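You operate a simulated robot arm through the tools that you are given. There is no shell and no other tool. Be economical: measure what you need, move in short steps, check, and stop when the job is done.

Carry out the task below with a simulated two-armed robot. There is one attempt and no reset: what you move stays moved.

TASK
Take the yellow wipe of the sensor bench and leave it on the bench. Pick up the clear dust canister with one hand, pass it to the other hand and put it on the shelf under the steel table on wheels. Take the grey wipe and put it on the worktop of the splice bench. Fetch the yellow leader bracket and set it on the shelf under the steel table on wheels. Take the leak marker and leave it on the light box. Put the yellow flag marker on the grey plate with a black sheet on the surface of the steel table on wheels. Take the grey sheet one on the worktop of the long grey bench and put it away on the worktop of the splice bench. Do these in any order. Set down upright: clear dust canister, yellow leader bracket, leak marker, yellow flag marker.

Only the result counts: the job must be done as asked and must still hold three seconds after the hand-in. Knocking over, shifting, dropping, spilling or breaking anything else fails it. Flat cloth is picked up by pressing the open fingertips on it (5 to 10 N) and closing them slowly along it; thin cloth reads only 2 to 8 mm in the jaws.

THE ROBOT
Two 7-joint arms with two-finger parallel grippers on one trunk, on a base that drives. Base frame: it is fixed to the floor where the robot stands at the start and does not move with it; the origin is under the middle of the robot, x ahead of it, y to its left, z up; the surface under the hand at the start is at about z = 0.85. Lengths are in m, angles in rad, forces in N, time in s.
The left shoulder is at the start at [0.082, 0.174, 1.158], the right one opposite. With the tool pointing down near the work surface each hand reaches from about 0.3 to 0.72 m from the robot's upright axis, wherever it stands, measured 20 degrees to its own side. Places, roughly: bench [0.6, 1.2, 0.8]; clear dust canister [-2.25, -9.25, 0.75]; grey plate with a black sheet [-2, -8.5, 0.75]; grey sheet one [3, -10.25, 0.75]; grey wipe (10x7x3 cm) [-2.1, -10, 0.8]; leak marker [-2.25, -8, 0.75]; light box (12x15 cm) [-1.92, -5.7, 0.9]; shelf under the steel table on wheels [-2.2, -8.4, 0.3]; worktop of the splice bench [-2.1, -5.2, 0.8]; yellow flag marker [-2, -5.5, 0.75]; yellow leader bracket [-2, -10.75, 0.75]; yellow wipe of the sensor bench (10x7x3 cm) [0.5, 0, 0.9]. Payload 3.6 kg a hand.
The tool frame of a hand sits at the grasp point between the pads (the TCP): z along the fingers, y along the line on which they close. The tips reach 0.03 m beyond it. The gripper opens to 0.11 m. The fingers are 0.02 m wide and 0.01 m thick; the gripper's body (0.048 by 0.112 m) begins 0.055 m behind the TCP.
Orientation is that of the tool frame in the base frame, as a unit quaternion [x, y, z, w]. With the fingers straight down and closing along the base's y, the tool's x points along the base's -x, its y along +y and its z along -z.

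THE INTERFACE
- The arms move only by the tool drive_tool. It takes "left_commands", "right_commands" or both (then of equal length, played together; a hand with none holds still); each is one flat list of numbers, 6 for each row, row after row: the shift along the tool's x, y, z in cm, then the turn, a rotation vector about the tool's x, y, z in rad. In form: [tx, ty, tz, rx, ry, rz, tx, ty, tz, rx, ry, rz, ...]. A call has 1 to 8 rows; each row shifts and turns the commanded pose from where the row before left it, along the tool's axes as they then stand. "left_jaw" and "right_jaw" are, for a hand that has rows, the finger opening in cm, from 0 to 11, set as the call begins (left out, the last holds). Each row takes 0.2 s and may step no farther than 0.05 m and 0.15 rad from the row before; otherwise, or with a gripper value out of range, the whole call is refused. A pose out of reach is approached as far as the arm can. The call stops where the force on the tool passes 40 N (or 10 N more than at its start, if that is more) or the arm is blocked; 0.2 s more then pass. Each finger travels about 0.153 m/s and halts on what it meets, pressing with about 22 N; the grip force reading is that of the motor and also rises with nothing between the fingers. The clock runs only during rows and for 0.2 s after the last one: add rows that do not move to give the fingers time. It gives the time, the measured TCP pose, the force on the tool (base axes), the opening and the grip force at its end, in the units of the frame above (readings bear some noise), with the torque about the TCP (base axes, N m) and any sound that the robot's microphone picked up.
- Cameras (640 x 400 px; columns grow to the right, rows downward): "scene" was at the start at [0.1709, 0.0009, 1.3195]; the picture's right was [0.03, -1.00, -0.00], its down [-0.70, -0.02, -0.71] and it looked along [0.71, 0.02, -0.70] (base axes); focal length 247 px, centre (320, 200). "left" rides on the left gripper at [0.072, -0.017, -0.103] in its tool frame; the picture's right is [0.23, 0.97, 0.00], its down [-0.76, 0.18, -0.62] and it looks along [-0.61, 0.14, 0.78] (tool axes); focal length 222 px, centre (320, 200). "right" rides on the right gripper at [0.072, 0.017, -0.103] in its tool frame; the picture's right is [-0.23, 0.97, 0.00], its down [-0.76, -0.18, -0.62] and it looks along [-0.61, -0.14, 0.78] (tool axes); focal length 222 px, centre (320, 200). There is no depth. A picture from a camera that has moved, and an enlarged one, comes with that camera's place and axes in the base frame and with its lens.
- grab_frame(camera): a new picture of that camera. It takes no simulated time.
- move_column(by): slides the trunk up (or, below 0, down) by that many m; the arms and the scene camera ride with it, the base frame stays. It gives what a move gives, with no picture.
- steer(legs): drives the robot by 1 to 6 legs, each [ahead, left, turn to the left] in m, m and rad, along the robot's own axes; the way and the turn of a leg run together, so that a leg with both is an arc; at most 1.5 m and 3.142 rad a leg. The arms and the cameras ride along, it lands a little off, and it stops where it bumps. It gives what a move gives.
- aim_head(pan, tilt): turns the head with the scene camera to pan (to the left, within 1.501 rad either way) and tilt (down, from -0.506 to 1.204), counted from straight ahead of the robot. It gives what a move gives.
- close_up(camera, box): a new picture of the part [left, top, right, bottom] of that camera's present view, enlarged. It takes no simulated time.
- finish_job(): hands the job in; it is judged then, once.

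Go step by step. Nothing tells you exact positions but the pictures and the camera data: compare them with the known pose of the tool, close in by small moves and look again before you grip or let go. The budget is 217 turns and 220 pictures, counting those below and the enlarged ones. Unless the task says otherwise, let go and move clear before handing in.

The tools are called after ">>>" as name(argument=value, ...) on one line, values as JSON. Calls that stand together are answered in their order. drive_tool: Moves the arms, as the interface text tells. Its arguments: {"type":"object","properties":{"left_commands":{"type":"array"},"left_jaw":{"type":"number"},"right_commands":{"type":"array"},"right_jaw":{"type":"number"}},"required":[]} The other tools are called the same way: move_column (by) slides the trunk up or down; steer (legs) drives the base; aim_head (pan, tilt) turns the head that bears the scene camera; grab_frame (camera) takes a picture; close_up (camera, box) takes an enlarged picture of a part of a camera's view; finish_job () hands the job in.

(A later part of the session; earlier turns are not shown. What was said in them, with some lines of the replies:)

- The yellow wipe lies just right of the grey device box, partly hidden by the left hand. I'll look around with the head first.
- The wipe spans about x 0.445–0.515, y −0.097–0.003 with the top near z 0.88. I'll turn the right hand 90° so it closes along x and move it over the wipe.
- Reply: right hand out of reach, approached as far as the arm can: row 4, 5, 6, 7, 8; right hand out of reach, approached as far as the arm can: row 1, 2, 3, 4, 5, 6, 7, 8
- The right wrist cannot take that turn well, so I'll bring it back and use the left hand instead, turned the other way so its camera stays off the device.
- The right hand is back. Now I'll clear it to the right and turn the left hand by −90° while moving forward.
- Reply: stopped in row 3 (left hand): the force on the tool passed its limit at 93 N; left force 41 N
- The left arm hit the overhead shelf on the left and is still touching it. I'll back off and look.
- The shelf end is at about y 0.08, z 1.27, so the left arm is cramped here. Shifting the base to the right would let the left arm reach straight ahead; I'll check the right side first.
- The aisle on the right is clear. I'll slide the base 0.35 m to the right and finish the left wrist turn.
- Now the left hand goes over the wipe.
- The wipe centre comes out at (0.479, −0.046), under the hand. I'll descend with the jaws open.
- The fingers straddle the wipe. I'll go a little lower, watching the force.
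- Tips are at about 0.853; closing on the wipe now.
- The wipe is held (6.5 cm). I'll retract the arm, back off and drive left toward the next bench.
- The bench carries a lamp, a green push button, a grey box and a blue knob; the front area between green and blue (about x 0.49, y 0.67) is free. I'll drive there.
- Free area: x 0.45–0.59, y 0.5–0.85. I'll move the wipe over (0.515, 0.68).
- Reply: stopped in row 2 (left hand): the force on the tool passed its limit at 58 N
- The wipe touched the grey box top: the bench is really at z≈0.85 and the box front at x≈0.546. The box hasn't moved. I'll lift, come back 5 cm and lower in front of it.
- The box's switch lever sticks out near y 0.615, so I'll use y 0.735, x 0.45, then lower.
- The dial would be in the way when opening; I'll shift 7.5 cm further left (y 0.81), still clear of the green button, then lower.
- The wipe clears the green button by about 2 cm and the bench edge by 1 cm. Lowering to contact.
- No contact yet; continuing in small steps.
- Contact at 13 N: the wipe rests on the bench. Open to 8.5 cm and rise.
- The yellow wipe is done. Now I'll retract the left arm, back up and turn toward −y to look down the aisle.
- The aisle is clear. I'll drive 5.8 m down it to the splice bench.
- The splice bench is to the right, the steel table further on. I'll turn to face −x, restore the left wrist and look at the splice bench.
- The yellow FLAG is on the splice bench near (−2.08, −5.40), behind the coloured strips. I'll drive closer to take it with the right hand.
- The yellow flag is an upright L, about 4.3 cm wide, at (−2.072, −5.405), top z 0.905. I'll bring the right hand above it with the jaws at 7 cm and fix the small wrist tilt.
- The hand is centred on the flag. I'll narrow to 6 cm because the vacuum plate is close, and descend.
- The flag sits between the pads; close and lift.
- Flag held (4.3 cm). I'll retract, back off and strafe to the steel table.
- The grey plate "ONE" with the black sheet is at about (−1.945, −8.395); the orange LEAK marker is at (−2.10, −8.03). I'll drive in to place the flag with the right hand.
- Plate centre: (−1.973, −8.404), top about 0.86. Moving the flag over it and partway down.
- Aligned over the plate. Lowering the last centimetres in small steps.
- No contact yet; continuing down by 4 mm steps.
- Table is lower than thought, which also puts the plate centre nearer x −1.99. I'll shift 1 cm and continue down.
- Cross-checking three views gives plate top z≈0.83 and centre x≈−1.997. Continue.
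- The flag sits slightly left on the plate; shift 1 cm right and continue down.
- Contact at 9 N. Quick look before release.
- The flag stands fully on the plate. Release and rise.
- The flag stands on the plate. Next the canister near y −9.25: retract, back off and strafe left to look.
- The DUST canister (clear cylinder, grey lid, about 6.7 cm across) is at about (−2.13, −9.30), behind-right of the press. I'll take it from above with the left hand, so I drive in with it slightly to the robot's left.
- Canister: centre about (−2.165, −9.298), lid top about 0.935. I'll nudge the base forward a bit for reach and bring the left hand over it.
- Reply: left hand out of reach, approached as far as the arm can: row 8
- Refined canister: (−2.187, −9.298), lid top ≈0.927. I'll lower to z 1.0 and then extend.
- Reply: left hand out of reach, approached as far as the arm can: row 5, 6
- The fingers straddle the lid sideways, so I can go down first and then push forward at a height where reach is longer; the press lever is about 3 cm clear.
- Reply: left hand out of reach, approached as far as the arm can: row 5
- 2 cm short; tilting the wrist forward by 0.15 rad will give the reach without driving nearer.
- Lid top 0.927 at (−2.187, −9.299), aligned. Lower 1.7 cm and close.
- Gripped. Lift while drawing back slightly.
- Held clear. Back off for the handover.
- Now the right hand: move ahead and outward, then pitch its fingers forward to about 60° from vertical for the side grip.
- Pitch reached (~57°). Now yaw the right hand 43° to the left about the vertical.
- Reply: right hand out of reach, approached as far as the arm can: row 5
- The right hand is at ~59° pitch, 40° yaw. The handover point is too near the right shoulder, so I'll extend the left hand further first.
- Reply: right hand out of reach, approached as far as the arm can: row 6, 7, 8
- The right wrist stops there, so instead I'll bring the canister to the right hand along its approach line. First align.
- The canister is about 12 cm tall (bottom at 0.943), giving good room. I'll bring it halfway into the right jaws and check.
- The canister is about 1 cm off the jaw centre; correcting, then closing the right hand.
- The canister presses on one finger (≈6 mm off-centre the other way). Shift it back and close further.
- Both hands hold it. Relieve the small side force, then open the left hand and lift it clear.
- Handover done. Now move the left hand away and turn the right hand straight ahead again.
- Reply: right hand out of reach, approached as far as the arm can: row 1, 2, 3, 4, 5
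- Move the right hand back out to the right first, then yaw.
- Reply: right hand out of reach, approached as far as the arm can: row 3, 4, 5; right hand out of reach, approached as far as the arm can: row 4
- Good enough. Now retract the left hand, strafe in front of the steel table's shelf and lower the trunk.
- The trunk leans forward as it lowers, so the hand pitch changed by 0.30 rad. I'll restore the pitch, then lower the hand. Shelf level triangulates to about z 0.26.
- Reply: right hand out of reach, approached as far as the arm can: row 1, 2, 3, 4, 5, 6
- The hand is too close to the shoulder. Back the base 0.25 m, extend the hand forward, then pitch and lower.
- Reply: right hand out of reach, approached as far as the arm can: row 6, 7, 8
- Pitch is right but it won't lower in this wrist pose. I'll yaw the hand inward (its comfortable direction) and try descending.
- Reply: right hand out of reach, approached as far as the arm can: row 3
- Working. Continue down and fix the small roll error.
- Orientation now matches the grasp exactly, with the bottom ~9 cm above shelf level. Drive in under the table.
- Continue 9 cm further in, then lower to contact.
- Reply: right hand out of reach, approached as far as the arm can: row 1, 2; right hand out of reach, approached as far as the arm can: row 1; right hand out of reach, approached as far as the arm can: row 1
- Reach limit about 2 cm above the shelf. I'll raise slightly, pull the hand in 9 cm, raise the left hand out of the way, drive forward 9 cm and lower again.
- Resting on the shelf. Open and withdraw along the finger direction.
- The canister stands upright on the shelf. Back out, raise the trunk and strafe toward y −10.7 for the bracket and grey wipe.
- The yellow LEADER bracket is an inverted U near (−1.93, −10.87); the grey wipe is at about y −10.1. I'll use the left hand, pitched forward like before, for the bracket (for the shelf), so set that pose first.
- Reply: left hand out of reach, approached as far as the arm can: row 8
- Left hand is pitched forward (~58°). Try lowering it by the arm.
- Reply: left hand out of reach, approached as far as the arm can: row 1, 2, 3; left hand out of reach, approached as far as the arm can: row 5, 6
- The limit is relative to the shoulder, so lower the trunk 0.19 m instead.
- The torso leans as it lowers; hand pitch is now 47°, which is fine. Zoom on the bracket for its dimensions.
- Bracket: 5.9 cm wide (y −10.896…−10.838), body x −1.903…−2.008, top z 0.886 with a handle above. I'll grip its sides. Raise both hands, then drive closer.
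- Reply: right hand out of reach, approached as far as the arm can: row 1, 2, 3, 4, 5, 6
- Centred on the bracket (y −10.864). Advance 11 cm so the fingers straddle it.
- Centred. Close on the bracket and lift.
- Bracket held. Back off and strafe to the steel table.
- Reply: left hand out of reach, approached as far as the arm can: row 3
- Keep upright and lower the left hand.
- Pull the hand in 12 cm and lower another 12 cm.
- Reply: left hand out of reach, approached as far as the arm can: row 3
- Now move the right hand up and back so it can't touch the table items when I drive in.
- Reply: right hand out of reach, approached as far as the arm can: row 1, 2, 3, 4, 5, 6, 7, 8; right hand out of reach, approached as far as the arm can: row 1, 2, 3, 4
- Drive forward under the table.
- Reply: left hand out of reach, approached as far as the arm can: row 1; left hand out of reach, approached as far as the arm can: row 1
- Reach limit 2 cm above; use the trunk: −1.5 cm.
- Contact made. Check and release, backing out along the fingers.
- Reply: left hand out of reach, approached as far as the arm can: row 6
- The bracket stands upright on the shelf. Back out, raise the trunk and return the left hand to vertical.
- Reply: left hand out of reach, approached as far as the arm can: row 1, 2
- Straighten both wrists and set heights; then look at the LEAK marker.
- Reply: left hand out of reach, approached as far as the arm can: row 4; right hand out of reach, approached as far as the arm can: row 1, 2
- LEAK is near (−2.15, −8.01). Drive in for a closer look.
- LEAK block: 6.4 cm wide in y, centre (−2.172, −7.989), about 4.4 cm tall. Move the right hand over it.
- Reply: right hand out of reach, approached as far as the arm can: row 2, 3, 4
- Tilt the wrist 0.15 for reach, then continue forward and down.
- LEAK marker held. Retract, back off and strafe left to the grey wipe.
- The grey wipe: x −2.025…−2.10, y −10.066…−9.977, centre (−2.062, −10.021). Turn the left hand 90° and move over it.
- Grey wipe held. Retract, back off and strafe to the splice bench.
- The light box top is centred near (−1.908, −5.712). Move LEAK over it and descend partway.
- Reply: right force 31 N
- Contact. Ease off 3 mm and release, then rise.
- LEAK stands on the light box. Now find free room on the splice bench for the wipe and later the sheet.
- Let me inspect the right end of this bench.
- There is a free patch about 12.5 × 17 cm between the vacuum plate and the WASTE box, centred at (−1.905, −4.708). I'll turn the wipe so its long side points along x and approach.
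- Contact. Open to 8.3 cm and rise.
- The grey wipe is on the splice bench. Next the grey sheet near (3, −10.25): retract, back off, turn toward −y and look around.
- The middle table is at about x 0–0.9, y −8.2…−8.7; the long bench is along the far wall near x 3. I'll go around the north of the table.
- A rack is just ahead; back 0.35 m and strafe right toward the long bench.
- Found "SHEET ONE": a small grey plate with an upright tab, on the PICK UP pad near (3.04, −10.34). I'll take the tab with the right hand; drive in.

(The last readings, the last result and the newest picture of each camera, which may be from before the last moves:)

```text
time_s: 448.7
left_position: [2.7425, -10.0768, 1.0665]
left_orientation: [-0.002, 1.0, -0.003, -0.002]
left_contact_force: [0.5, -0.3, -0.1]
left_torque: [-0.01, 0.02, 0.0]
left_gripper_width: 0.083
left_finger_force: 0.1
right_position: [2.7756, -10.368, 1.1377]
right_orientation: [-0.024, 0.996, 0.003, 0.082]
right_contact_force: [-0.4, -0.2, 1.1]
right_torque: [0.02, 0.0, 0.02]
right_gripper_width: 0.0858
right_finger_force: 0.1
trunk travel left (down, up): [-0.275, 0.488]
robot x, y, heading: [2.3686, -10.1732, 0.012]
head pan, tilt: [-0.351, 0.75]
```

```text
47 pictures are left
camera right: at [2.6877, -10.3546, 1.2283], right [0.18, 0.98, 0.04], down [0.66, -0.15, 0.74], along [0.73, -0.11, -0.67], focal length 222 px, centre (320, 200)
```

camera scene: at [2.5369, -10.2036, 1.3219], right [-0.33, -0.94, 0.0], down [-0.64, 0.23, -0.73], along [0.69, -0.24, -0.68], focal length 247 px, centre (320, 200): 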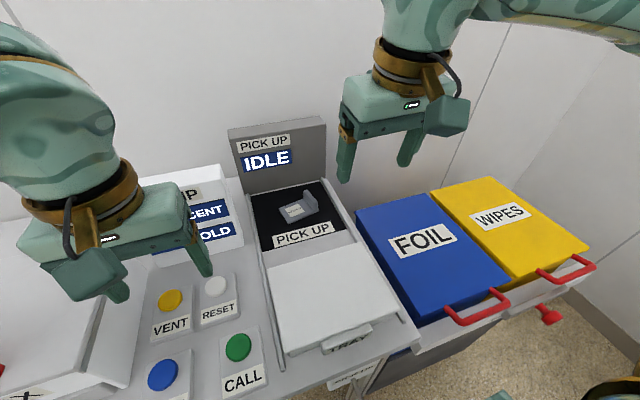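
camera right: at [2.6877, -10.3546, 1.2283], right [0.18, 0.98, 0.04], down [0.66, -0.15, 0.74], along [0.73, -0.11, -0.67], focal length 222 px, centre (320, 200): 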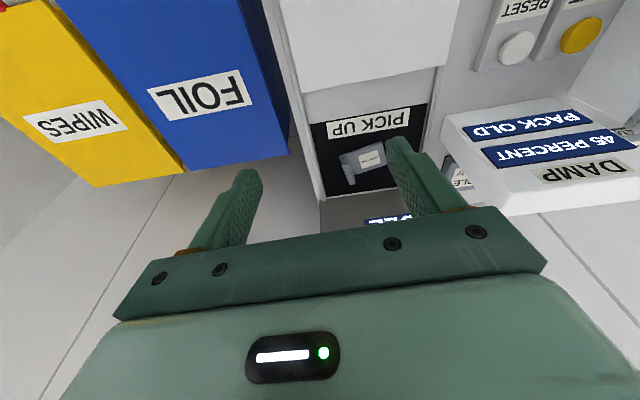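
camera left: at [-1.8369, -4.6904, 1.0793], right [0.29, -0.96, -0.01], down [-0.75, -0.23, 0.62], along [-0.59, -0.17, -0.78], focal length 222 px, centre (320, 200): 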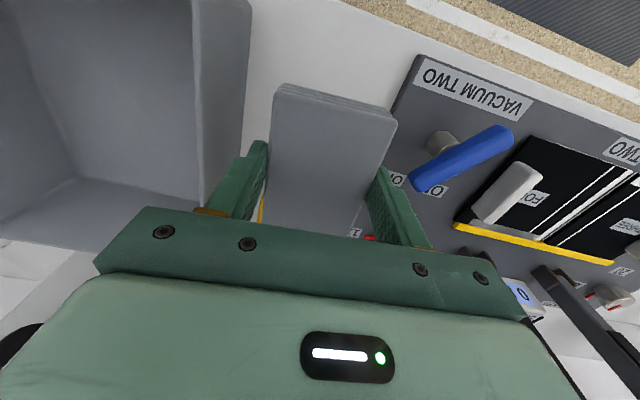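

>>> close_up(camera="scene", box=[260, 180, 340, 235])

>>> close_up(camera="right", box=[310, 110, 420, 200])

```text
7.27 times, centred on (300, 208) of scene
camera zoom: at [2.5369, -10.2036, 1.3219], right [-0.33, -0.94, 0.0], down [-0.64, 0.23, -0.73], along [0.69, -0.24, -0.68], focal length 1798 px, centre (466, 146)
```

zoom: 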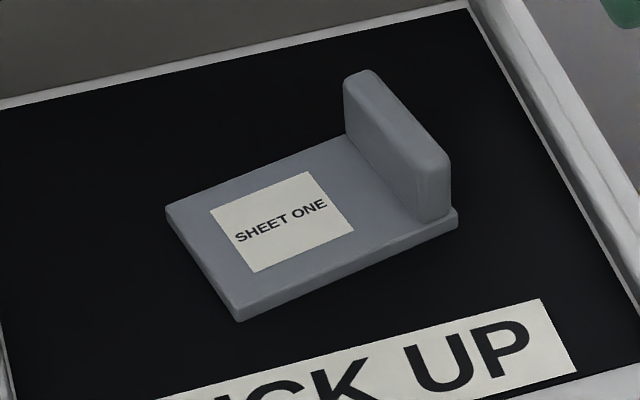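

```text
4.44 times, centred on (365, 155) of right
camera zoom: at [2.6877, -10.3546, 1.2283], right [0.18, 0.98, 0.04], down [0.66, -0.15, 0.74], along [0.73, -0.11, -0.67], focal length 987 px, centre (120, 400)
```

zoom: 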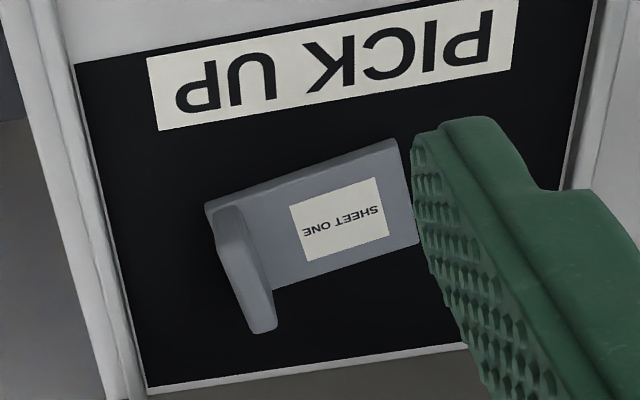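

Tab top centre: about (3.00, −10.34, 0.883), turned ~0.19 rad. Move the right hand above it with narrow jaws.

>>> drive_tool(right_commands=[-3.34, 0.29, 2.4, 0, 0, 0, -3.34, 0.29, 2.4, 0, 0, 0, -3.34, 0.29, 2.4, 0, 0, 0, -3.34, 0.29, 2.4, 0, 0, 0, -3.34, 0.29, 2.4, 0, 0, 0, -3.34, 0.29, 2.4, 0, 0, 0, 0, 0, 0, 0, 0, -0.14, 0, 0, 0, 0, 0, 0], right_jaw=4.6)

>>> grab_frame(camera="right")

>>> close_up(camera="scene", box=[230, 110, 390, 250])

```text
time_s: 450.5
left_position: [2.7429, -10.0764, 1.0681]
left_orientation: [-0.003, 1.0, -0.002, -0.002]
left_contact_force: [0.2, 0.7, 0.6]
left_torque: [0.02, 0.03, 0.04]
left_gripper_width: 0.083
left_finger_force: 0.1
right_position: [2.9963, -10.3401, 1.0286]
right_orientation: [-0.094, 0.992, -0.005, 0.082]
right_contact_force: [0.0, 0.2, -0.1]
right_torque: [0.01, 0.0, -0.01]
right_gripper_width: 0.0461
right_finger_force: 0.0
trunk travel left (down, up): [-0.275, 0.488]
robot x, y, heading: [2.3714, -10.1765, 0.014]
head pan, tilt: [-0.351, 0.75]
```

```text
44 pictures are left
camera right: at [2.9075, -10.3376, 1.1183], right [0.04, 1.0, 0.01], down [0.67, -0.04, 0.74], along [0.74, -0.02, -0.67], focal length 222 px, centre (320, 200)
```

right: 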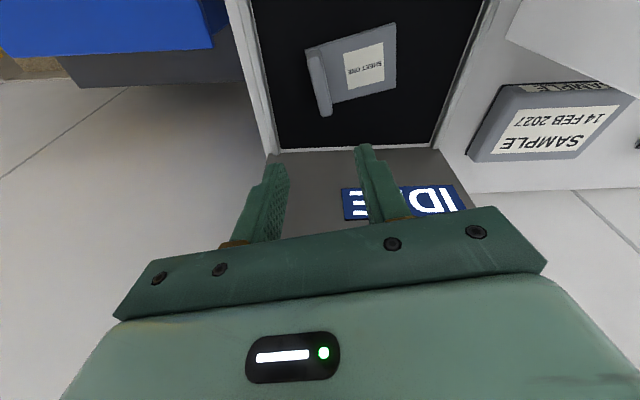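

```text
2.86 times, centred on (310, 180) of scene
camera zoom: at [2.5377, -10.2038, 1.3217], right [-0.33, -0.94, 0.0], down [-0.64, 0.23, -0.73], along [0.69, -0.24, -0.68], focal length 706 px, centre (349, 257)
```

zoom: 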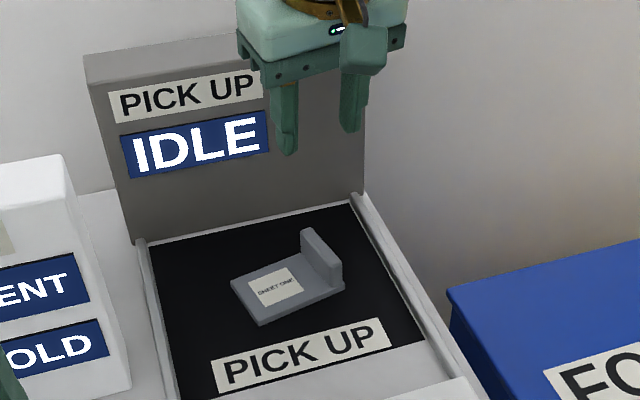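

>>> drive_tool(right_commands=[0.6, 0.1, 3.6, 0, 0, -0.05, 0.6, 0.1, 3.6, 0, 0, 0, 0.6, 0, 3.5, 0, 0, 0, 0, 0, 0, 0, 0, 0])

>>> grab_frame(camera="right")

>>> close_up(camera="scene", box=[250, 140, 370, 240])

```text
time_s: 451.5
left_position: [2.7414, -10.0761, 1.0659]
left_orientation: [-0.003, 1.0, -0.002, -0.002]
left_contact_force: [-1.1, -0.4, -0.2]
left_torque: [0.03, -0.01, -0.01]
left_gripper_width: 0.0833
left_finger_force: 0.0
right_position: [2.996, -10.3411, 0.9204]
right_orientation: [-0.119, 0.99, -0.006, 0.082]
right_contact_force: [0.5, -0.6, 0.5]
right_torque: [-0.03, 0.01, -0.01]
right_gripper_width: 0.046
right_finger_force: 0.0
trunk travel left (down, up): [-0.275, 0.488]
robot x, y, heading: [2.3675, -10.1764, 0.01]
head pan, tilt: [-0.351, 0.75]
```

```text
42 pictures are left
camera right: at [2.9059, -10.3419, 1.0105], right [-0.01, 1.0, 0.01], down [0.67, 0.0, 0.74], along [0.74, 0.01, -0.67], focal length 222 px, centre (320, 200)
```

right: 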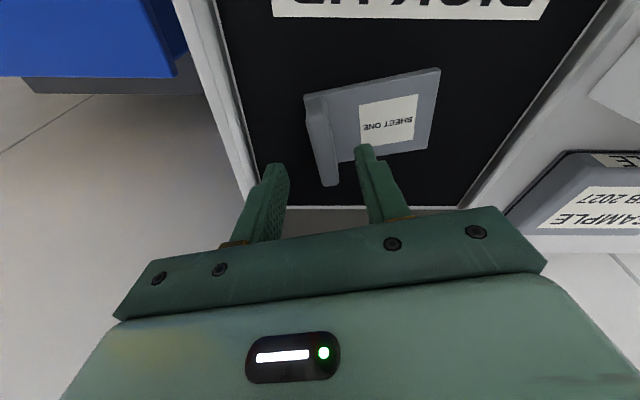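

```text
4.00 times, centred on (310, 190) of scene
camera zoom: at [2.5366, -10.2035, 1.3219], right [-0.33, -0.94, 0.0], down [-0.64, 0.23, -0.73], along [0.69, -0.24, -0.68], focal length 989 px, centre (360, 240)
```

zoom: 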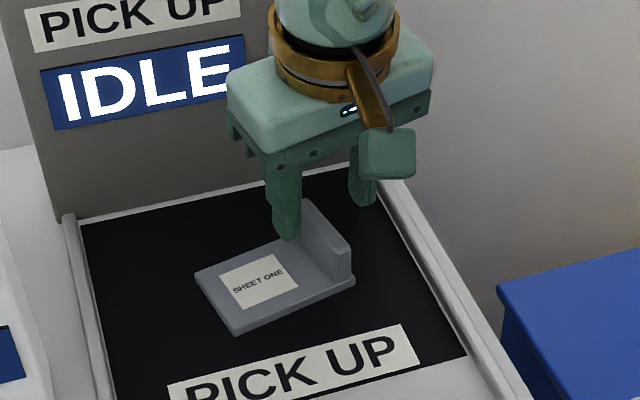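

>>> drive_tool(right_commands=[0.7, 0, 1.3, 0, 0, 0, 0.5, 0, 1.2, 0, 0, 0, 0, 0, 0, 0, 0, 0])

>>> grab_frame(camera="right")

>>> close_up(camera="scene", box=[250, 140, 370, 240])

```text
time_s: 452.3
left_position: [2.7429, -10.0779, 1.0668]
left_orientation: [-0.004, 1.0, -0.002, -0.002]
left_contact_force: [-0.2, 0.7, 0.1]
left_torque: [-0.05, 0.01, 0.0]
left_gripper_width: 0.0829
left_finger_force: 0.1
right_position: [2.9878, -10.3441, 0.8934]
right_orientation: [-0.119, 0.99, -0.005, 0.081]
right_contact_force: [-0.5, 0.2, -0.7]
right_torque: [-0.02, 0.05, 0.01]
right_gripper_width: 0.0462
right_finger_force: 0.0
trunk travel left (down, up): [-0.275, 0.488]
robot x, y, heading: [2.3698, -10.1772, 0.012]
head pan, tilt: [-0.351, 0.75]
```

```text
40 pictures are left
camera right: at [2.8985, -10.3446, 0.9835], right [-0.01, 1.0, 0.01], down [0.67, 0.0, 0.74], along [0.74, 0.01, -0.67], focal length 222 px, centre (320, 200)
```

right: 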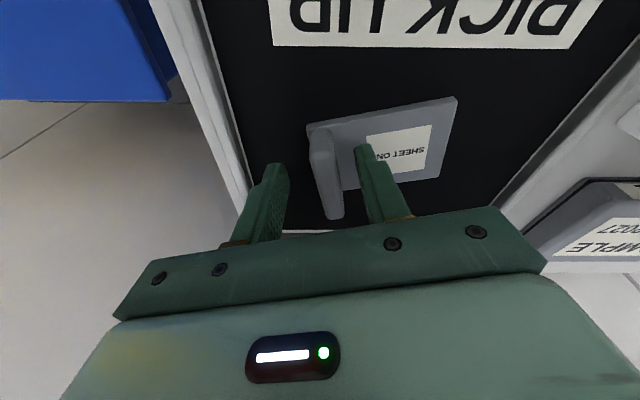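

```text
4.00 times, centred on (310, 190) of scene
camera zoom: at [2.5369, -10.2036, 1.3219], right [-0.33, -0.94, 0.0], down [-0.64, 0.23, -0.73], along [0.69, -0.24, -0.68], focal length 989 px, centre (360, 240)
```

zoom: 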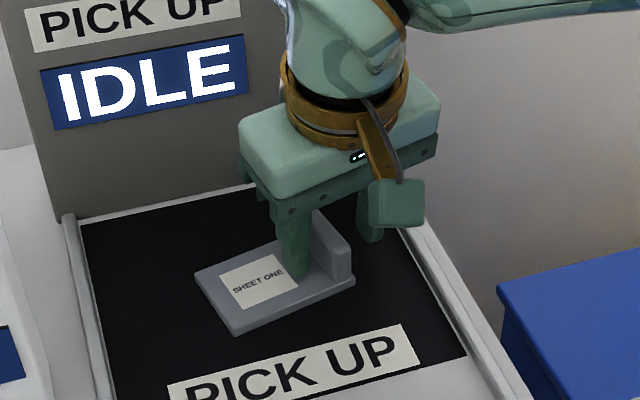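

The tab is between the pads; close and lift.

>>> drive_tool(right_commands=[0, 0, 0, 0, 0, 0, 0, 0, 0, 0, 0, 0, 0, 0, 0, 0, 0, 0], right_jaw=0.5)

>>> drive_tool(right_commands=[-0.3, 0, -2, 0, 0, 0, -0.4, 0, -3, 0, 0, 0, -0.3, 0, -3, 0, 0, 0, 0, 0, -3, 0, 0, 0, 0, 0, -3, 0, 0, 0])

>>> grab_frame(camera="right")

```text
time_s: 453.1
left_position: [2.7418, -10.0768, 1.068]
left_orientation: [-0.003, 1.0, -0.002, -0.001]
left_contact_force: [0.2, -0.4, 0.4]
left_torque: [0.01, 0.01, -0.02]
left_gripper_width: 0.083
left_finger_force: 0.0
right_position: [2.9872, -10.3445, 0.8941]
right_orientation: [-0.119, 0.99, -0.006, 0.082]
right_contact_force: [-0.1, -0.6, 5.6]
right_torque: [0.46, 0.11, 0.06]
right_gripper_width: 0.0133
right_finger_force: 22.4
trunk travel left (down, up): [-0.275, 0.488]
robot x, y, heading: [2.3703, -10.1759, 0.012]
head pan, tilt: [-0.351, 0.75]
```

```text
time_s: 454.3
left_position: [2.742, -10.0768, 1.0674]
left_orientation: [-0.004, 1.0, -0.003, -0.002]
left_contact_force: [-0.3, 0.1, -0.1]
left_torque: [-0.01, -0.03, 0.0]
left_gripper_width: 0.0832
left_finger_force: 0.1
right_position: [2.9737, -10.3423, 1.0348]
right_orientation: [-0.118, 0.99, -0.007, 0.082]
right_contact_force: [-0.1, -0.2, -0.3]
right_torque: [-0.02, -0.03, 0.02]
right_gripper_width: 0.0133
right_finger_force: 22.2
trunk travel left (down, up): [-0.275, 0.488]
robot x, y, heading: [2.3725, -10.1747, 0.012]
head pan, tilt: [-0.351, 0.75]
```

```text
38 pictures are left
camera right: at [2.8855, -10.3424, 1.124], right [-0.01, 1.0, 0.01], down [0.67, 0.0, 0.74], along [0.74, 0.01, -0.67], focal length 222 px, centre (320, 200)
```

right: 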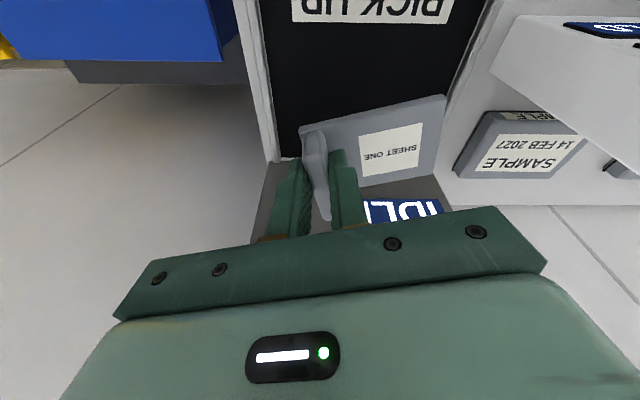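

SHEET ONE held. Retract and drive back to the splice bench.

>>> drive_tool(right_commands=[3.5, 0, -1, 0, 0, 0, 3.5, 0, -1, 0, 0, 0, 3.5, 0, -1, 0, 0, 0, 3.5, 0, -1, 0, 0, 0])

>>> steer(legs=[[-0.75, 0, 0], [0, 1.5, 0], [0, 1.47, 0], [-1.1, 0, 0], [-1.1, 0, 0]])

```text
time_s: 455.3
left_position: [2.7429, -10.0784, 1.0667]
left_orientation: [-0.003, 1.0, -0.002, -0.001]
left_contact_force: [0.0, 0.0, 0.0]
left_torque: [0.0, -0.04, 0.01]
left_gripper_width: 0.0831
left_finger_force: 0.1
right_position: [2.8342, -10.376, 1.0517]
right_orientation: [-0.118, 0.99, -0.006, 0.081]
right_contact_force: [-0.3, -0.3, -0.7]
right_torque: [0.01, 0.0, 0.03]
right_gripper_width: 0.0132
right_finger_force: 21.8
trunk travel left (down, up): [-0.275, 0.488]
robot x, y, heading: [2.3699, -10.1762, 0.009]
head pan, tilt: [-0.351, 0.75]
```

```text
time_s: 483.8
left_position: [-0.2362, -7.1228, 1.0678]
left_orientation: [-0.004, 1.0, -0.004, -0.001]
left_contact_force: [-0.3, 0.0, -0.9]
left_torque: [0.0, 0.01, -0.03]
left_gripper_width: 0.0832
left_finger_force: 0.1
right_position: [-0.1431, -7.4228, 1.0507]
right_orientation: [-0.119, 0.99, -0.006, 0.082]
right_contact_force: [-0.6, -0.2, -0.6]
right_torque: [-0.03, 0.02, 0.06]
right_gripper_width: 0.0132
right_finger_force: 22.2
trunk travel left (down, up): [-0.275, 0.488]
robot x, y, heading: [-0.6113, -7.2253, 0.008]
head pan, tilt: [-0.351, 0.75]
```

>>> steer(legs=[[0, 0, 3.134], [0, -1.4, 0], [0, -1.3, 0], [0.35, 0, 0]])

>>> aim_head(pan=-0.1, tilt=0.6)

>>> grab_frame(camera="scene")

```text
time_s: 506.0
left_position: [-1.3254, -4.6314, 1.0663]
left_orientation: [1.0, -0.011, 0.002, -0.003]
left_contact_force: [0.3, -0.5, 0.1]
left_torque: [-0.03, -0.03, -0.01]
left_gripper_width: 0.0831
left_finger_force: 0.1
right_position: [-1.409, -4.3307, 1.051]
right_orientation: [0.991, 0.106, -0.08, -0.007]
right_contact_force: [-1.1, 0.0, -0.5]
right_torque: [0.04, -0.01, 0.05]
right_gripper_width: 0.0133
right_finger_force: 21.4
trunk travel left (down, up): [-0.275, 0.488]
robot x, y, heading: [-0.95, -4.5453, 3.127]
head pan, tilt: [-0.351, 0.75]
```

```text
time_s: 506.8
left_position: [-1.3228, -4.6313, 1.0677]
left_orientation: [1.0, -0.01, 0.002, -0.002]
left_contact_force: [0.7, 0.2, -0.9]
left_torque: [0.04, 0.02, -0.04]
left_gripper_width: 0.0832
left_finger_force: 0.1
right_position: [-1.4081, -4.3301, 1.0508]
right_orientation: [0.991, 0.106, -0.081, -0.007]
right_contact_force: [0.8, -0.2, -0.9]
right_torque: [0.01, 0.01, 0.02]
right_gripper_width: 0.0131
right_finger_force: 22.1
trunk travel left (down, up): [-0.275, 0.488]
robot x, y, heading: [-0.9509, -4.545, 3.124]
head pan, tilt: [-0.099, 0.6]
```

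```text
37 pictures are left
camera scene: at [-1.1267, -4.5327, 1.3347], right [0.12, 0.99, 0.0], down [0.56, -0.07, -0.82], along [-0.82, 0.1, -0.57], focal length 247 px, centre (320, 200)
```

scene: 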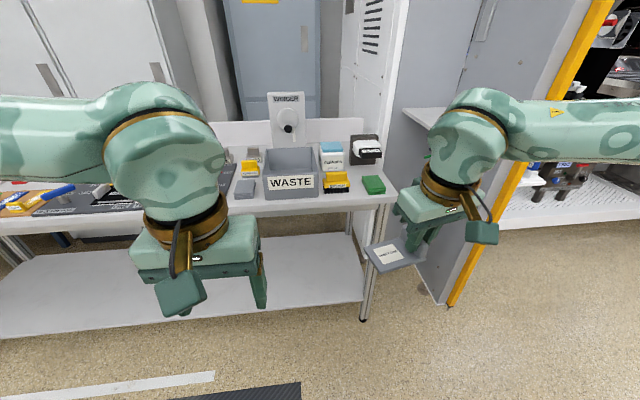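

>>> close_up(camera="scene", box=[220, 125, 420, 225])

```text
3.20 times, centred on (320, 175) of scene
camera zoom: at [-1.1267, -4.5327, 1.3347], right [0.12, 0.99, 0.0], down [0.56, -0.07, -0.82], along [-0.82, 0.1, -0.57], focal length 791 px, centre (320, 280)
```

zoom: 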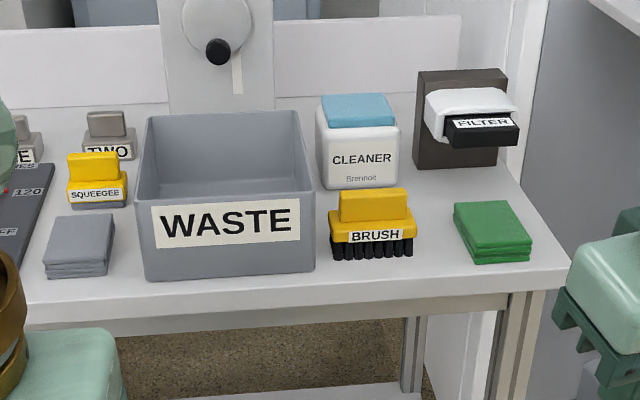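

Free spot: in front of the FILTER, right of the CLEANER and behind the green cloth, about x −1.95…−2.04, y −4.31…−4.17. Align the hand and drive in.

>>> drive_tool(right_commands=[0, 0, 0, 0, 0, 0.105, 0, 0, 0, 0, 0, 0.105])

>>> steer(legs=[[0.47, -0.085, 0]])

>>> aim_head(pan=-0.45, tilt=0.8)

>>> grab_frame(camera="scene")

>>> grab_frame(camera="right")

```text
time_s: 507.4
left_position: [-1.323, -4.6309, 1.0669]
left_orientation: [1.0, -0.01, 0.002, -0.003]
left_contact_force: [-0.5, 0.3, -0.6]
left_torque: [0.0, -0.03, 0.0]
left_gripper_width: 0.083
left_finger_force: 0.2
right_position: [-1.4081, -4.3298, 1.0508]
right_orientation: [0.997, 0.0, -0.082, 0.001]
right_contact_force: [-1.3, 0.5, -0.3]
right_torque: [0.01, 0.0, -0.04]
right_gripper_width: 0.0134
right_finger_force: 21.6
trunk travel left (down, up): [-0.275, 0.488]
robot x, y, heading: [-0.9466, -4.542, 3.128]
head pan, tilt: [-0.099, 0.6]
```

```text
time_s: 510.2
left_position: [-1.7909, -4.5392, 1.0678]
left_orientation: [1.0, -0.01, 0.001, -0.003]
left_contact_force: [0.6, 0.4, 0.2]
left_torque: [0.01, 0.0, -0.01]
left_gripper_width: 0.083
left_finger_force: 0.0
right_position: [-1.877, -4.2383, 1.0494]
right_orientation: [0.997, 0.001, -0.081, 0.002]
right_contact_force: [-0.4, 0.1, -0.6]
right_torque: [-0.01, 0.0, 0.04]
right_gripper_width: 0.0133
right_finger_force: 21.9
trunk travel left (down, up): [-0.275, 0.488]
robot x, y, heading: [-1.4138, -4.4504, 3.125]
head pan, tilt: [-0.099, 0.6]
```

```text
time_s: 511.1
left_position: [-1.7908, -4.5387, 1.0669]
left_orientation: [1.0, -0.011, 0.002, -0.003]
left_contact_force: [-0.7, -0.6, -1.1]
left_torque: [0.02, -0.02, -0.01]
left_gripper_width: 0.0832
left_finger_force: 0.1
right_position: [-1.8742, -4.2382, 1.0509]
right_orientation: [0.997, 0.001, -0.082, 0.002]
right_contact_force: [0.0, 0.7, -1.3]
right_torque: [-0.01, 0.0, 0.0]
right_gripper_width: 0.0132
right_finger_force: 21.5
trunk travel left (down, up): [-0.275, 0.488]
robot x, y, heading: [-1.4157, -4.452, 3.128]
head pan, tilt: [-0.45, 0.799]
```

```text
35 pictures are left
camera scene: at [-1.5786, -4.4144, 1.3179], right [0.45, 0.89, 0.0], down [0.64, -0.32, -0.7], along [-0.62, 0.31, -0.72], focal length 247 px, centre (320, 200)
```

scene: 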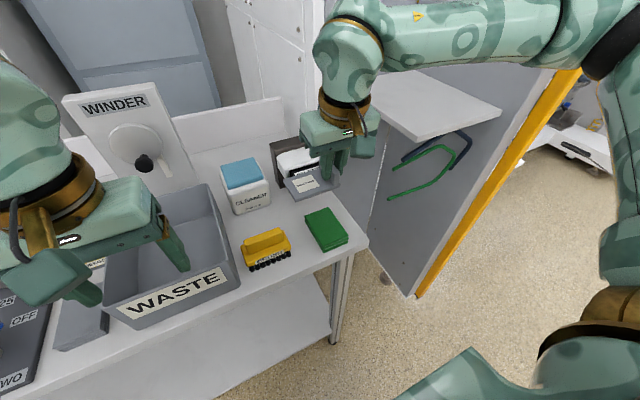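

```text
34 pictures are left
camera right: at [-1.7864, -4.2535, 1.1409], right [-0.22, -0.97, 0.04], down [-0.65, 0.18, 0.74], along [-0.73, 0.14, -0.67], focal length 222 px, centre (320, 200)
```

right: 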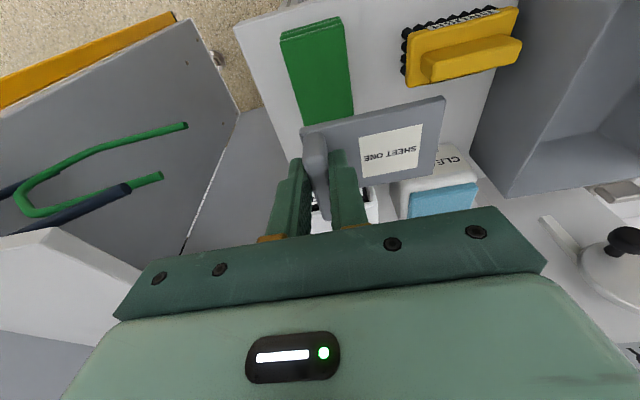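

>>> drive_tool(right_commands=[-3.52, -1.1, 0.58, 0, 0, 0, -3.52, -1.1, 0.58, 0, 0, 0, -3.52, -1.1, 0.58, 0, 0, 0, 0.5, 0, 3, 0, 0, 0, 0.5, 0, 3, 0, 0, 0, 0.33, 0, 2, 0, 0, 0, 0, 0, 0, 0, 0, 0])

>>> grab_frame(camera="right")

>>> close_up(camera="scene", box=[200, 110, 380, 270])

```text
time_s: 512.3
left_position: [-1.7888, -4.5387, 1.0674]
left_orientation: [1.0, -0.012, 0.001, -0.003]
left_contact_force: [0.3, 0.7, -0.5]
left_torque: [0.03, -0.04, 0.03]
left_gripper_width: 0.0831
left_finger_force: 0.0
right_position: [-1.984, -4.2068, 0.9972]
right_orientation: [0.996, -0.001, -0.091, 0.003]
right_contact_force: [10.7, 1.3, 19.9]
right_torque: [0.18, 0.11, -0.08]
right_gripper_width: 0.0137
right_finger_force: 22.1
trunk travel left (down, up): [-0.275, 0.488]
robot x, y, heading: [-1.4164, -4.4502, 3.123]
head pan, tilt: [-0.45, 0.799]
stopped in row 6 (right hand): the force on the tool passed its limit at 46 N (the readings are from after the stop); the commanded pose is now the measured one
```

```text
33 pictures are left
camera right: at [-1.8936, -4.2217, 1.0859], right [-0.22, -0.97, 0.05], down [-0.64, 0.18, 0.75], along [-0.74, 0.14, -0.66], focal length 222 px, centre (320, 200)
```

right: 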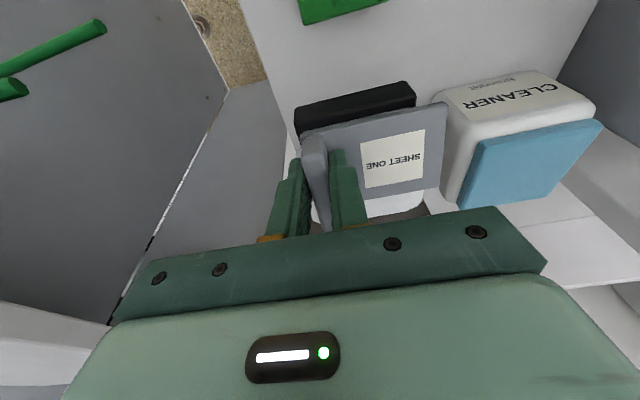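

```text
2.50 times, centred on (290, 190) of scene
camera zoom: at [-1.5766, -4.4145, 1.3183], right [0.45, 0.89, 0.0], down [0.64, -0.32, -0.7], along [-0.62, 0.31, -0.72], focal length 618 px, centre (395, 225)
```

zoom: 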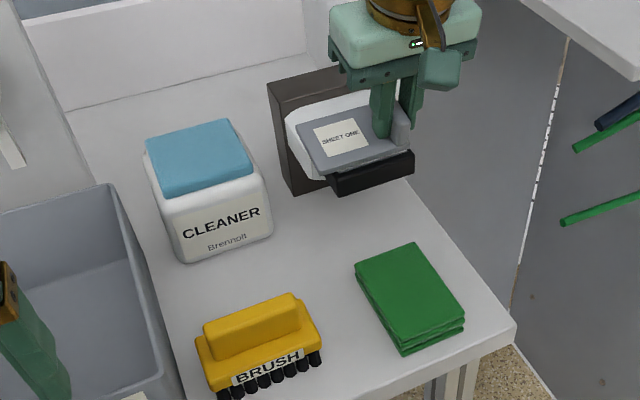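

The plate touched the FILTER holder, which protrudes further than I judged. Lift off and use the free band between the BRUSH and the CLEANER, at about (−1.957, −4.375).

>>> drive_tool(right_commands=[-0.5, 0, -3, 0, 0, 0, -0.5, 0, -3, 0, 0, 0, 1.5, 4.2, -0.25, 0, 0, 0, 1.5, 4.2, -0.25, 0, 0, 0, 1.5, 4.2, -0.25, 0, 0, 0, 0, 0, 0, 0, 0, 0])

>>> grab_frame(camera="right")

>>> close_up(camera="scene", box=[200, 110, 380, 270])

```text
time_s: 513.7
left_position: [-1.7915, -4.5378, 1.0679]
left_orientation: [1.0, -0.011, 0.002, -0.002]
left_contact_force: [0.0, -0.4, 0.9]
left_torque: [0.01, -0.01, 0.02]
left_gripper_width: 0.0832
left_finger_force: 0.1
right_position: [-1.939, -4.3291, 1.0552]
right_orientation: [0.996, -0.001, -0.089, 0.003]
right_contact_force: [-0.6, 0.1, -0.8]
right_torque: [-0.02, 0.01, -0.02]
right_gripper_width: 0.0136
right_finger_force: 21.6
trunk travel left (down, up): [-0.275, 0.488]
robot x, y, heading: [-1.4193, -4.4494, 3.123]
head pan, tilt: [-0.45, 0.799]
```

```text
31 pictures are left
camera right: at [-1.8485, -4.3458, 1.1437], right [-0.22, -0.97, 0.05], down [-0.64, 0.18, 0.75], along [-0.74, 0.14, -0.66], focal length 222 px, centre (320, 200)
```

right: 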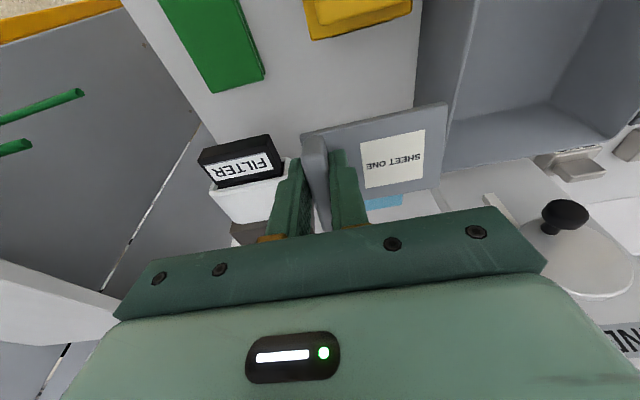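

```text
2.50 times, centred on (290, 190) of scene
camera zoom: at [-1.5785, -4.4134, 1.3178], right [0.45, 0.89, 0.0], down [0.64, -0.32, -0.7], along [-0.62, 0.31, -0.72], focal length 618 px, centre (395, 225)
```

zoom: 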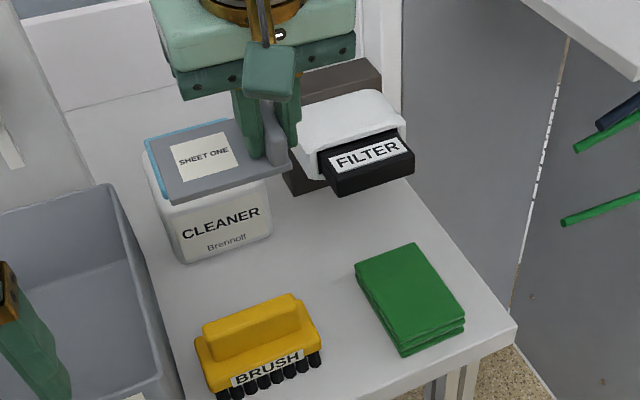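

Position is clear of brush, cleaner and waste box. Descend.

>>> drive_tool(right_commands=[0.5, 0, 3, 0, 0, 0, 0.5, 0, 3, 0, 0, 0, 0.5, 0, 3, 0, 0, 0, 0.4, 0, 2.5, 0, 0, 0, 0, 0, 0, 0, 0, 0])

>>> close_up(camera="scene", box=[200, 110, 380, 270])

>>> grab_frame(camera="right")

```text
time_s: 514.9
left_position: [-1.7914, -4.5381, 1.0671]
left_orientation: [1.0, -0.011, 0.001, -0.002]
left_contact_force: [-0.2, 0.1, 0.2]
left_torque: [0.0, -0.02, 0.01]
left_gripper_width: 0.083
left_finger_force: 0.0
right_position: [-1.9403, -4.3313, 0.9379]
right_orientation: [0.996, 0.0, -0.089, 0.004]
right_contact_force: [0.2, 0.4, -0.1]
right_torque: [0.02, 0.01, 0.03]
right_gripper_width: 0.0134
right_finger_force: 21.8
trunk travel left (down, up): [-0.275, 0.488]
robot x, y, heading: [-1.4158, -4.4511, 3.122]
head pan, tilt: [-0.45, 0.799]
```

```text
2.50 times, centred on (290, 190) of scene
camera zoom: at [-1.5784, -4.4143, 1.3179], right [0.45, 0.89, 0.0], down [0.64, -0.32, -0.7], along [-0.62, 0.31, -0.72], focal length 618 px, centre (395, 225)
```

zoom: 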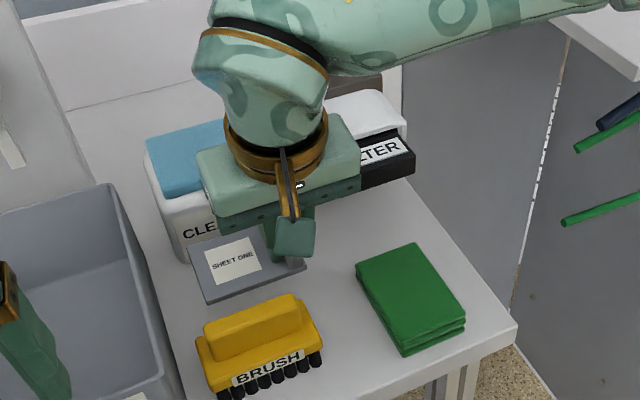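

```text
28 pictures are left
camera right: at [-1.8502, -4.3472, 1.0262], right [-0.22, -0.97, 0.05], down [-0.64, 0.18, 0.75], along [-0.74, 0.14, -0.66], focal length 222 px, centre (320, 200)
```

right: 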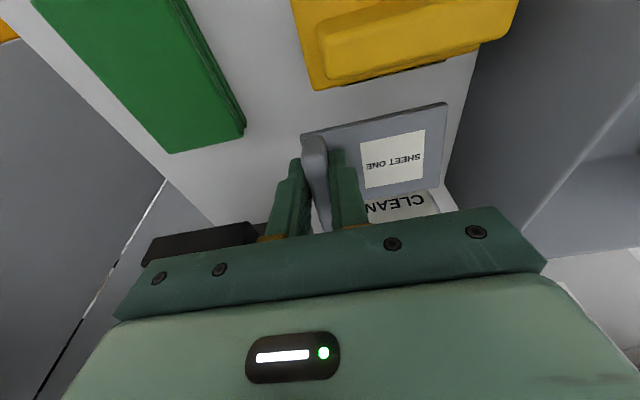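

>>> drive_tool(right_commands=[-0.3, 0, 1.5, 0, 0, 0, 0.2, 0, 1.2, 0, 0, 0, 0, 0, 0, 0, 0, 0])

>>> drive_tool(right_commands=[0.1, 0, 0.5, 0, 0, 0, 0, 0, 0, 0, 0, 0])

>>> drive_tool(right_commands=[0.1, 0, 0.5, 0, 0, 0, 0, 0, 0, 0, 0, 0])

```text
time_s: 515.7
left_position: [-1.7908, -4.5386, 1.0672]
left_orientation: [1.0, -0.011, 0.001, -0.002]
left_contact_force: [-0.9, -1.3, 1.4]
left_torque: [0.01, -0.01, 0.0]
left_gripper_width: 0.0831
left_finger_force: 0.1
right_position: [-1.9473, -4.3323, 0.9118]
right_orientation: [0.996, -0.001, -0.089, 0.003]
right_contact_force: [-0.7, 0.7, 0.3]
right_torque: [0.02, -0.02, -0.04]
right_gripper_width: 0.0136
right_finger_force: 22.0
trunk travel left (down, up): [-0.275, 0.488]
robot x, y, heading: [-1.4173, -4.4505, 3.122]
head pan, tilt: [-0.45, 0.799]
```

```text
time_s: 516.3
left_position: [-1.7907, -4.5388, 1.0671]
left_orientation: [1.0, -0.01, 0.002, -0.002]
left_contact_force: [0.1, 0.9, -0.3]
left_torque: [-0.01, 0.0, -0.02]
left_gripper_width: 0.0832
left_finger_force: 0.0
right_position: [-1.9467, -4.3317, 0.9065]
right_orientation: [0.996, 0.0, -0.089, 0.003]
right_contact_force: [-0.6, 0.0, -1.1]
right_torque: [0.02, 0.0, -0.03]
right_gripper_width: 0.0136
right_finger_force: 22.1
trunk travel left (down, up): [-0.275, 0.488]
robot x, y, heading: [-1.4176, -4.4447, 3.126]
head pan, tilt: [-0.45, 0.799]
```

```text
time_s: 516.9
left_position: [-1.7911, -4.5383, 1.0677]
left_orientation: [1.0, -0.01, 0.001, -0.003]
left_contact_force: [-0.1, -0.4, 0.0]
left_torque: [0.01, -0.01, -0.02]
left_gripper_width: 0.0828
left_finger_force: 0.0
right_position: [-1.946, -4.3307, 0.9013]
right_orientation: [0.996, 0.0, -0.089, 0.003]
right_contact_force: [0.3, 1.1, -0.5]
right_torque: [0.02, -0.02, -0.03]
right_gripper_width: 0.0135
right_finger_force: 21.6
trunk travel left (down, up): [-0.275, 0.488]
robot x, y, heading: [-1.415, -4.4505, 3.122]
head pan, tilt: [-0.45, 0.799]
```

>>> drive_tool(right_commands=[0.1, 0, 0.5, 0, 0, 0, 0, 0, 0, 0, 0, 0])

>>> drive_tool(right_commands=[0.1, 0, 0.4, 0, 0, 0, 0, 0, 0, 0, 0, 0])

>>> drive_tool(right_commands=[0.1, 0, 0.4, 0, 0, 0, 0, 0, 0, 0, 0, 0])

>>> close_up(camera="scene", box=[200, 150, 360, 270])

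```text
time_s: 517.5
left_position: [-1.7916, -4.539, 1.0672]
left_orientation: [1.0, -0.011, 0.001, -0.002]
left_contact_force: [1.2, -0.6, 0.3]
left_torque: [0.01, 0.02, -0.02]
left_gripper_width: 0.0831
left_finger_force: 0.0
right_position: [-1.9466, -4.3321, 0.8964]
right_orientation: [0.996, -0.001, -0.09, 0.004]
right_contact_force: [-0.7, -0.5, 0.2]
right_torque: [-0.01, 0.04, 0.02]
right_gripper_width: 0.0137
right_finger_force: 21.9
trunk travel left (down, up): [-0.275, 0.488]
robot x, y, heading: [-1.4172, -4.4479, 3.124]
head pan, tilt: [-0.45, 0.799]
```

```text
time_s: 518.1
left_position: [-1.7917, -4.5384, 1.0691]
left_orientation: [1.0, -0.011, 0.002, -0.003]
left_contact_force: [-0.8, 0.6, 0.3]
left_torque: [-0.02, 0.02, 0.01]
left_gripper_width: 0.0832
left_finger_force: 0.1
right_position: [-1.9457, -4.3323, 0.891]
right_orientation: [0.996, -0.001, -0.089, 0.004]
right_contact_force: [0.1, 0.2, -0.6]
right_torque: [0.0, -0.02, 0.03]
right_gripper_width: 0.0136
right_finger_force: 21.9
trunk travel left (down, up): [-0.275, 0.488]
robot x, y, heading: [-1.4183, -4.4483, 3.129]
head pan, tilt: [-0.45, 0.799]
```

```text
time_s: 518.7
left_position: [-1.7892, -4.5387, 1.0684]
left_orientation: [1.0, -0.011, 0.001, -0.003]
left_contact_force: [0.3, -0.1, 0.4]
left_torque: [0.03, -0.03, 0.04]
left_gripper_width: 0.083
left_finger_force: 0.2
right_position: [-1.9457, -4.3327, 0.8909]
right_orientation: [0.996, 0.0, -0.091, 0.004]
right_contact_force: [-1.3, 2.0, 23.3]
right_torque: [0.16, -0.23, -0.01]
right_gripper_width: 0.0134
right_finger_force: 21.9
trunk travel left (down, up): [-0.275, 0.488]
robot x, y, heading: [-1.4133, -4.4518, 3.123]
head pan, tilt: [-0.45, 0.799]
```

```text
3.33 times, centred on (280, 210) of scene
camera zoom: at [-1.5766, -4.4143, 1.3184], right [0.45, 0.89, 0.0], down [0.64, -0.32, -0.7], along [-0.62, 0.31, -0.72], focal length 824 px, centre (453, 167)
```

zoom: 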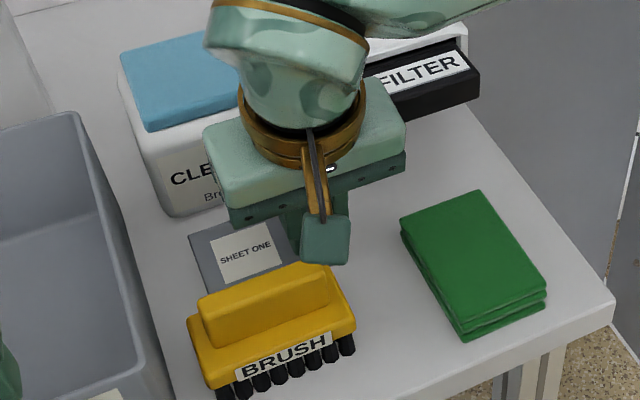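

The sheet rests on the bench. Open a little and rise straight up.

>>> drive_tool(right_commands=[0, 0, -0.1, 0, 0, 0, 0, 0, 0, 0, 0, 0, -0.3, 0, -2, 0, 0, 0, -0.5, 0, -3, 0, 0, 0, -0.5, 0, -3, 0, 0, 0, -0.5, 0, -3, 0, 0, 0, -0.5, 0, -3, 0, 0, 0, -0.5, 0, -3, 0, 0, 0], right_jaw=4)

>>> drive_tool(right_commands=[4, 0, -0.6, 0, 0, 0, 4, 0, -0.6, 0, 0, 0, 4, 0, -0.6, 0, 0, 0])

>>> grab_frame(camera="scene")

```text
time_s: 520.5
left_position: [-1.7906, -4.5385, 1.0666]
left_orientation: [1.0, -0.011, 0.002, -0.003]
left_contact_force: [0.1, -0.7, 0.0]
left_torque: [-0.01, 0.05, 0.01]
left_gripper_width: 0.0832
left_finger_force: 0.0
right_position: [-1.9427, -4.3316, 1.0605]
right_orientation: [0.996, 0.001, -0.089, 0.004]
right_contact_force: [0.1, -0.1, 0.4]
right_torque: [-0.02, 0.02, 0.0]
right_gripper_width: 0.04
right_finger_force: 0.0
trunk travel left (down, up): [-0.275, 0.488]
robot x, y, heading: [-1.4176, -4.4509, 3.124]
head pan, tilt: [-0.45, 0.799]
```

```text
time_s: 521.3
left_position: [-1.7906, -4.5391, 1.0673]
left_orientation: [1.0, -0.01, 0.001, -0.003]
left_contact_force: [0.8, 0.1, -0.1]
left_torque: [0.0, 0.03, -0.04]
left_gripper_width: 0.0829
left_finger_force: 0.1
right_position: [-1.8215, -4.33, 1.0591]
right_orientation: [0.996, 0.0, -0.09, 0.004]
right_contact_force: [0.0, -0.2, 0.8]
right_torque: [-0.02, 0.03, 0.01]
right_gripper_width: 0.0399
right_finger_force: 0.1
trunk travel left (down, up): [-0.275, 0.488]
robot x, y, heading: [-1.419, -4.4484, 3.122]
head pan, tilt: [-0.45, 0.799]
```

```text
26 pictures are left
camera scene: at [-1.5776, -4.4141, 1.318], right [0.45, 0.89, 0.0], down [0.64, -0.32, -0.7], along [-0.62, 0.31, -0.72], focal length 247 px, centre (320, 200)
```

scene: 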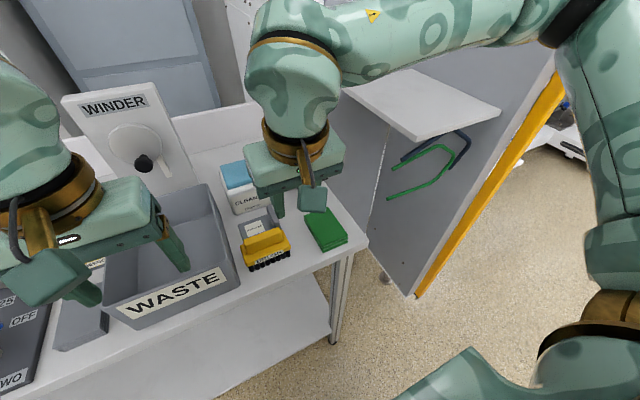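

Placed. Back off and do a final check of the splice bench.

>>> steer(legs=[[-0.5, 0, 0]])

>>> aim_head(pan=0.1, tilt=0.55)

>>> close_up(camera="scene", box=[200, 110, 460, 250])

```text
time_s: 524.3
left_position: [-1.2904, -4.5466, 1.0688]
left_orientation: [1.0, -0.011, 0.001, -0.002]
left_contact_force: [0.5, 0.6, -0.1]
left_torque: [-0.02, 0.02, 0.03]
left_gripper_width: 0.0833
left_finger_force: 0.1
right_position: [-1.3214, -4.3384, 1.0593]
right_orientation: [0.996, 0.0, -0.089, 0.003]
right_contact_force: [0.1, -0.3, 0.1]
right_torque: [0.02, -0.02, -0.04]
right_gripper_width: 0.04
right_finger_force: 0.1
trunk travel left (down, up): [-0.275, 0.488]
robot x, y, heading: [-0.914, -4.4602, 3.124]
head pan, tilt: [-0.45, 0.799]
```

```text
time_s: 525.2
left_position: [-1.2908, -4.5457, 1.0674]
left_orientation: [1.0, -0.011, 0.002, -0.003]
left_contact_force: [0.1, -0.4, 0.5]
left_torque: [-0.01, 0.0, 0.01]
left_gripper_width: 0.0829
left_finger_force: 0.1
right_position: [-1.3216, -4.3378, 1.0592]
right_orientation: [0.996, 0.0, -0.089, 0.003]
right_contact_force: [0.2, -0.8, 0.1]
right_torque: [0.0, 0.01, 0.02]
right_gripper_width: 0.0398
right_finger_force: 0.1
trunk travel left (down, up): [-0.275, 0.488]
robot x, y, heading: [-0.9152, -4.4557, 3.124]
head pan, tilt: [0.099, 0.55]
```

```text
2.46 times, centred on (330, 180) of scene
camera zoom: at [-1.0966, -4.4662, 1.3392], right [-0.08, 1.0, 0.0], down [0.52, 0.04, -0.85], along [-0.85, -0.07, -0.52], focal length 608 px, centre (295, 249)
```

zoom: 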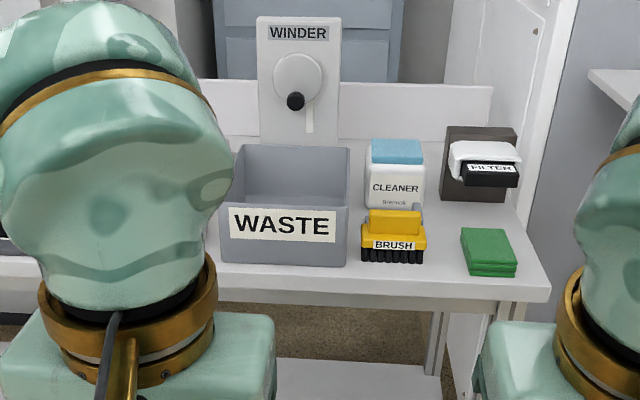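

Everything stands as intended: all seven items are placed, both hands are empty and clear, and the surroundings look unchanged. Handing in.

>>> finish_job()

```text
The job is handed in.
```

I placed all seven items where you asked and handed the job in. I saw no sign that anything else had moved or fallen, but three contacts with fixed parts went over the force limit:

- **Overhead shelf at the sensor bench:** the left arm hit it at 93 N. I did not check the shelf or what is on it afterwards.
- **Grey box on the bench:** the yellow wipe pressed on its top at 58 N. The box was still in place in the next picture.
- **FILTER holder on the splice bench:** the grey sheet came down on it at 46 N. It looked the same in the final picture.
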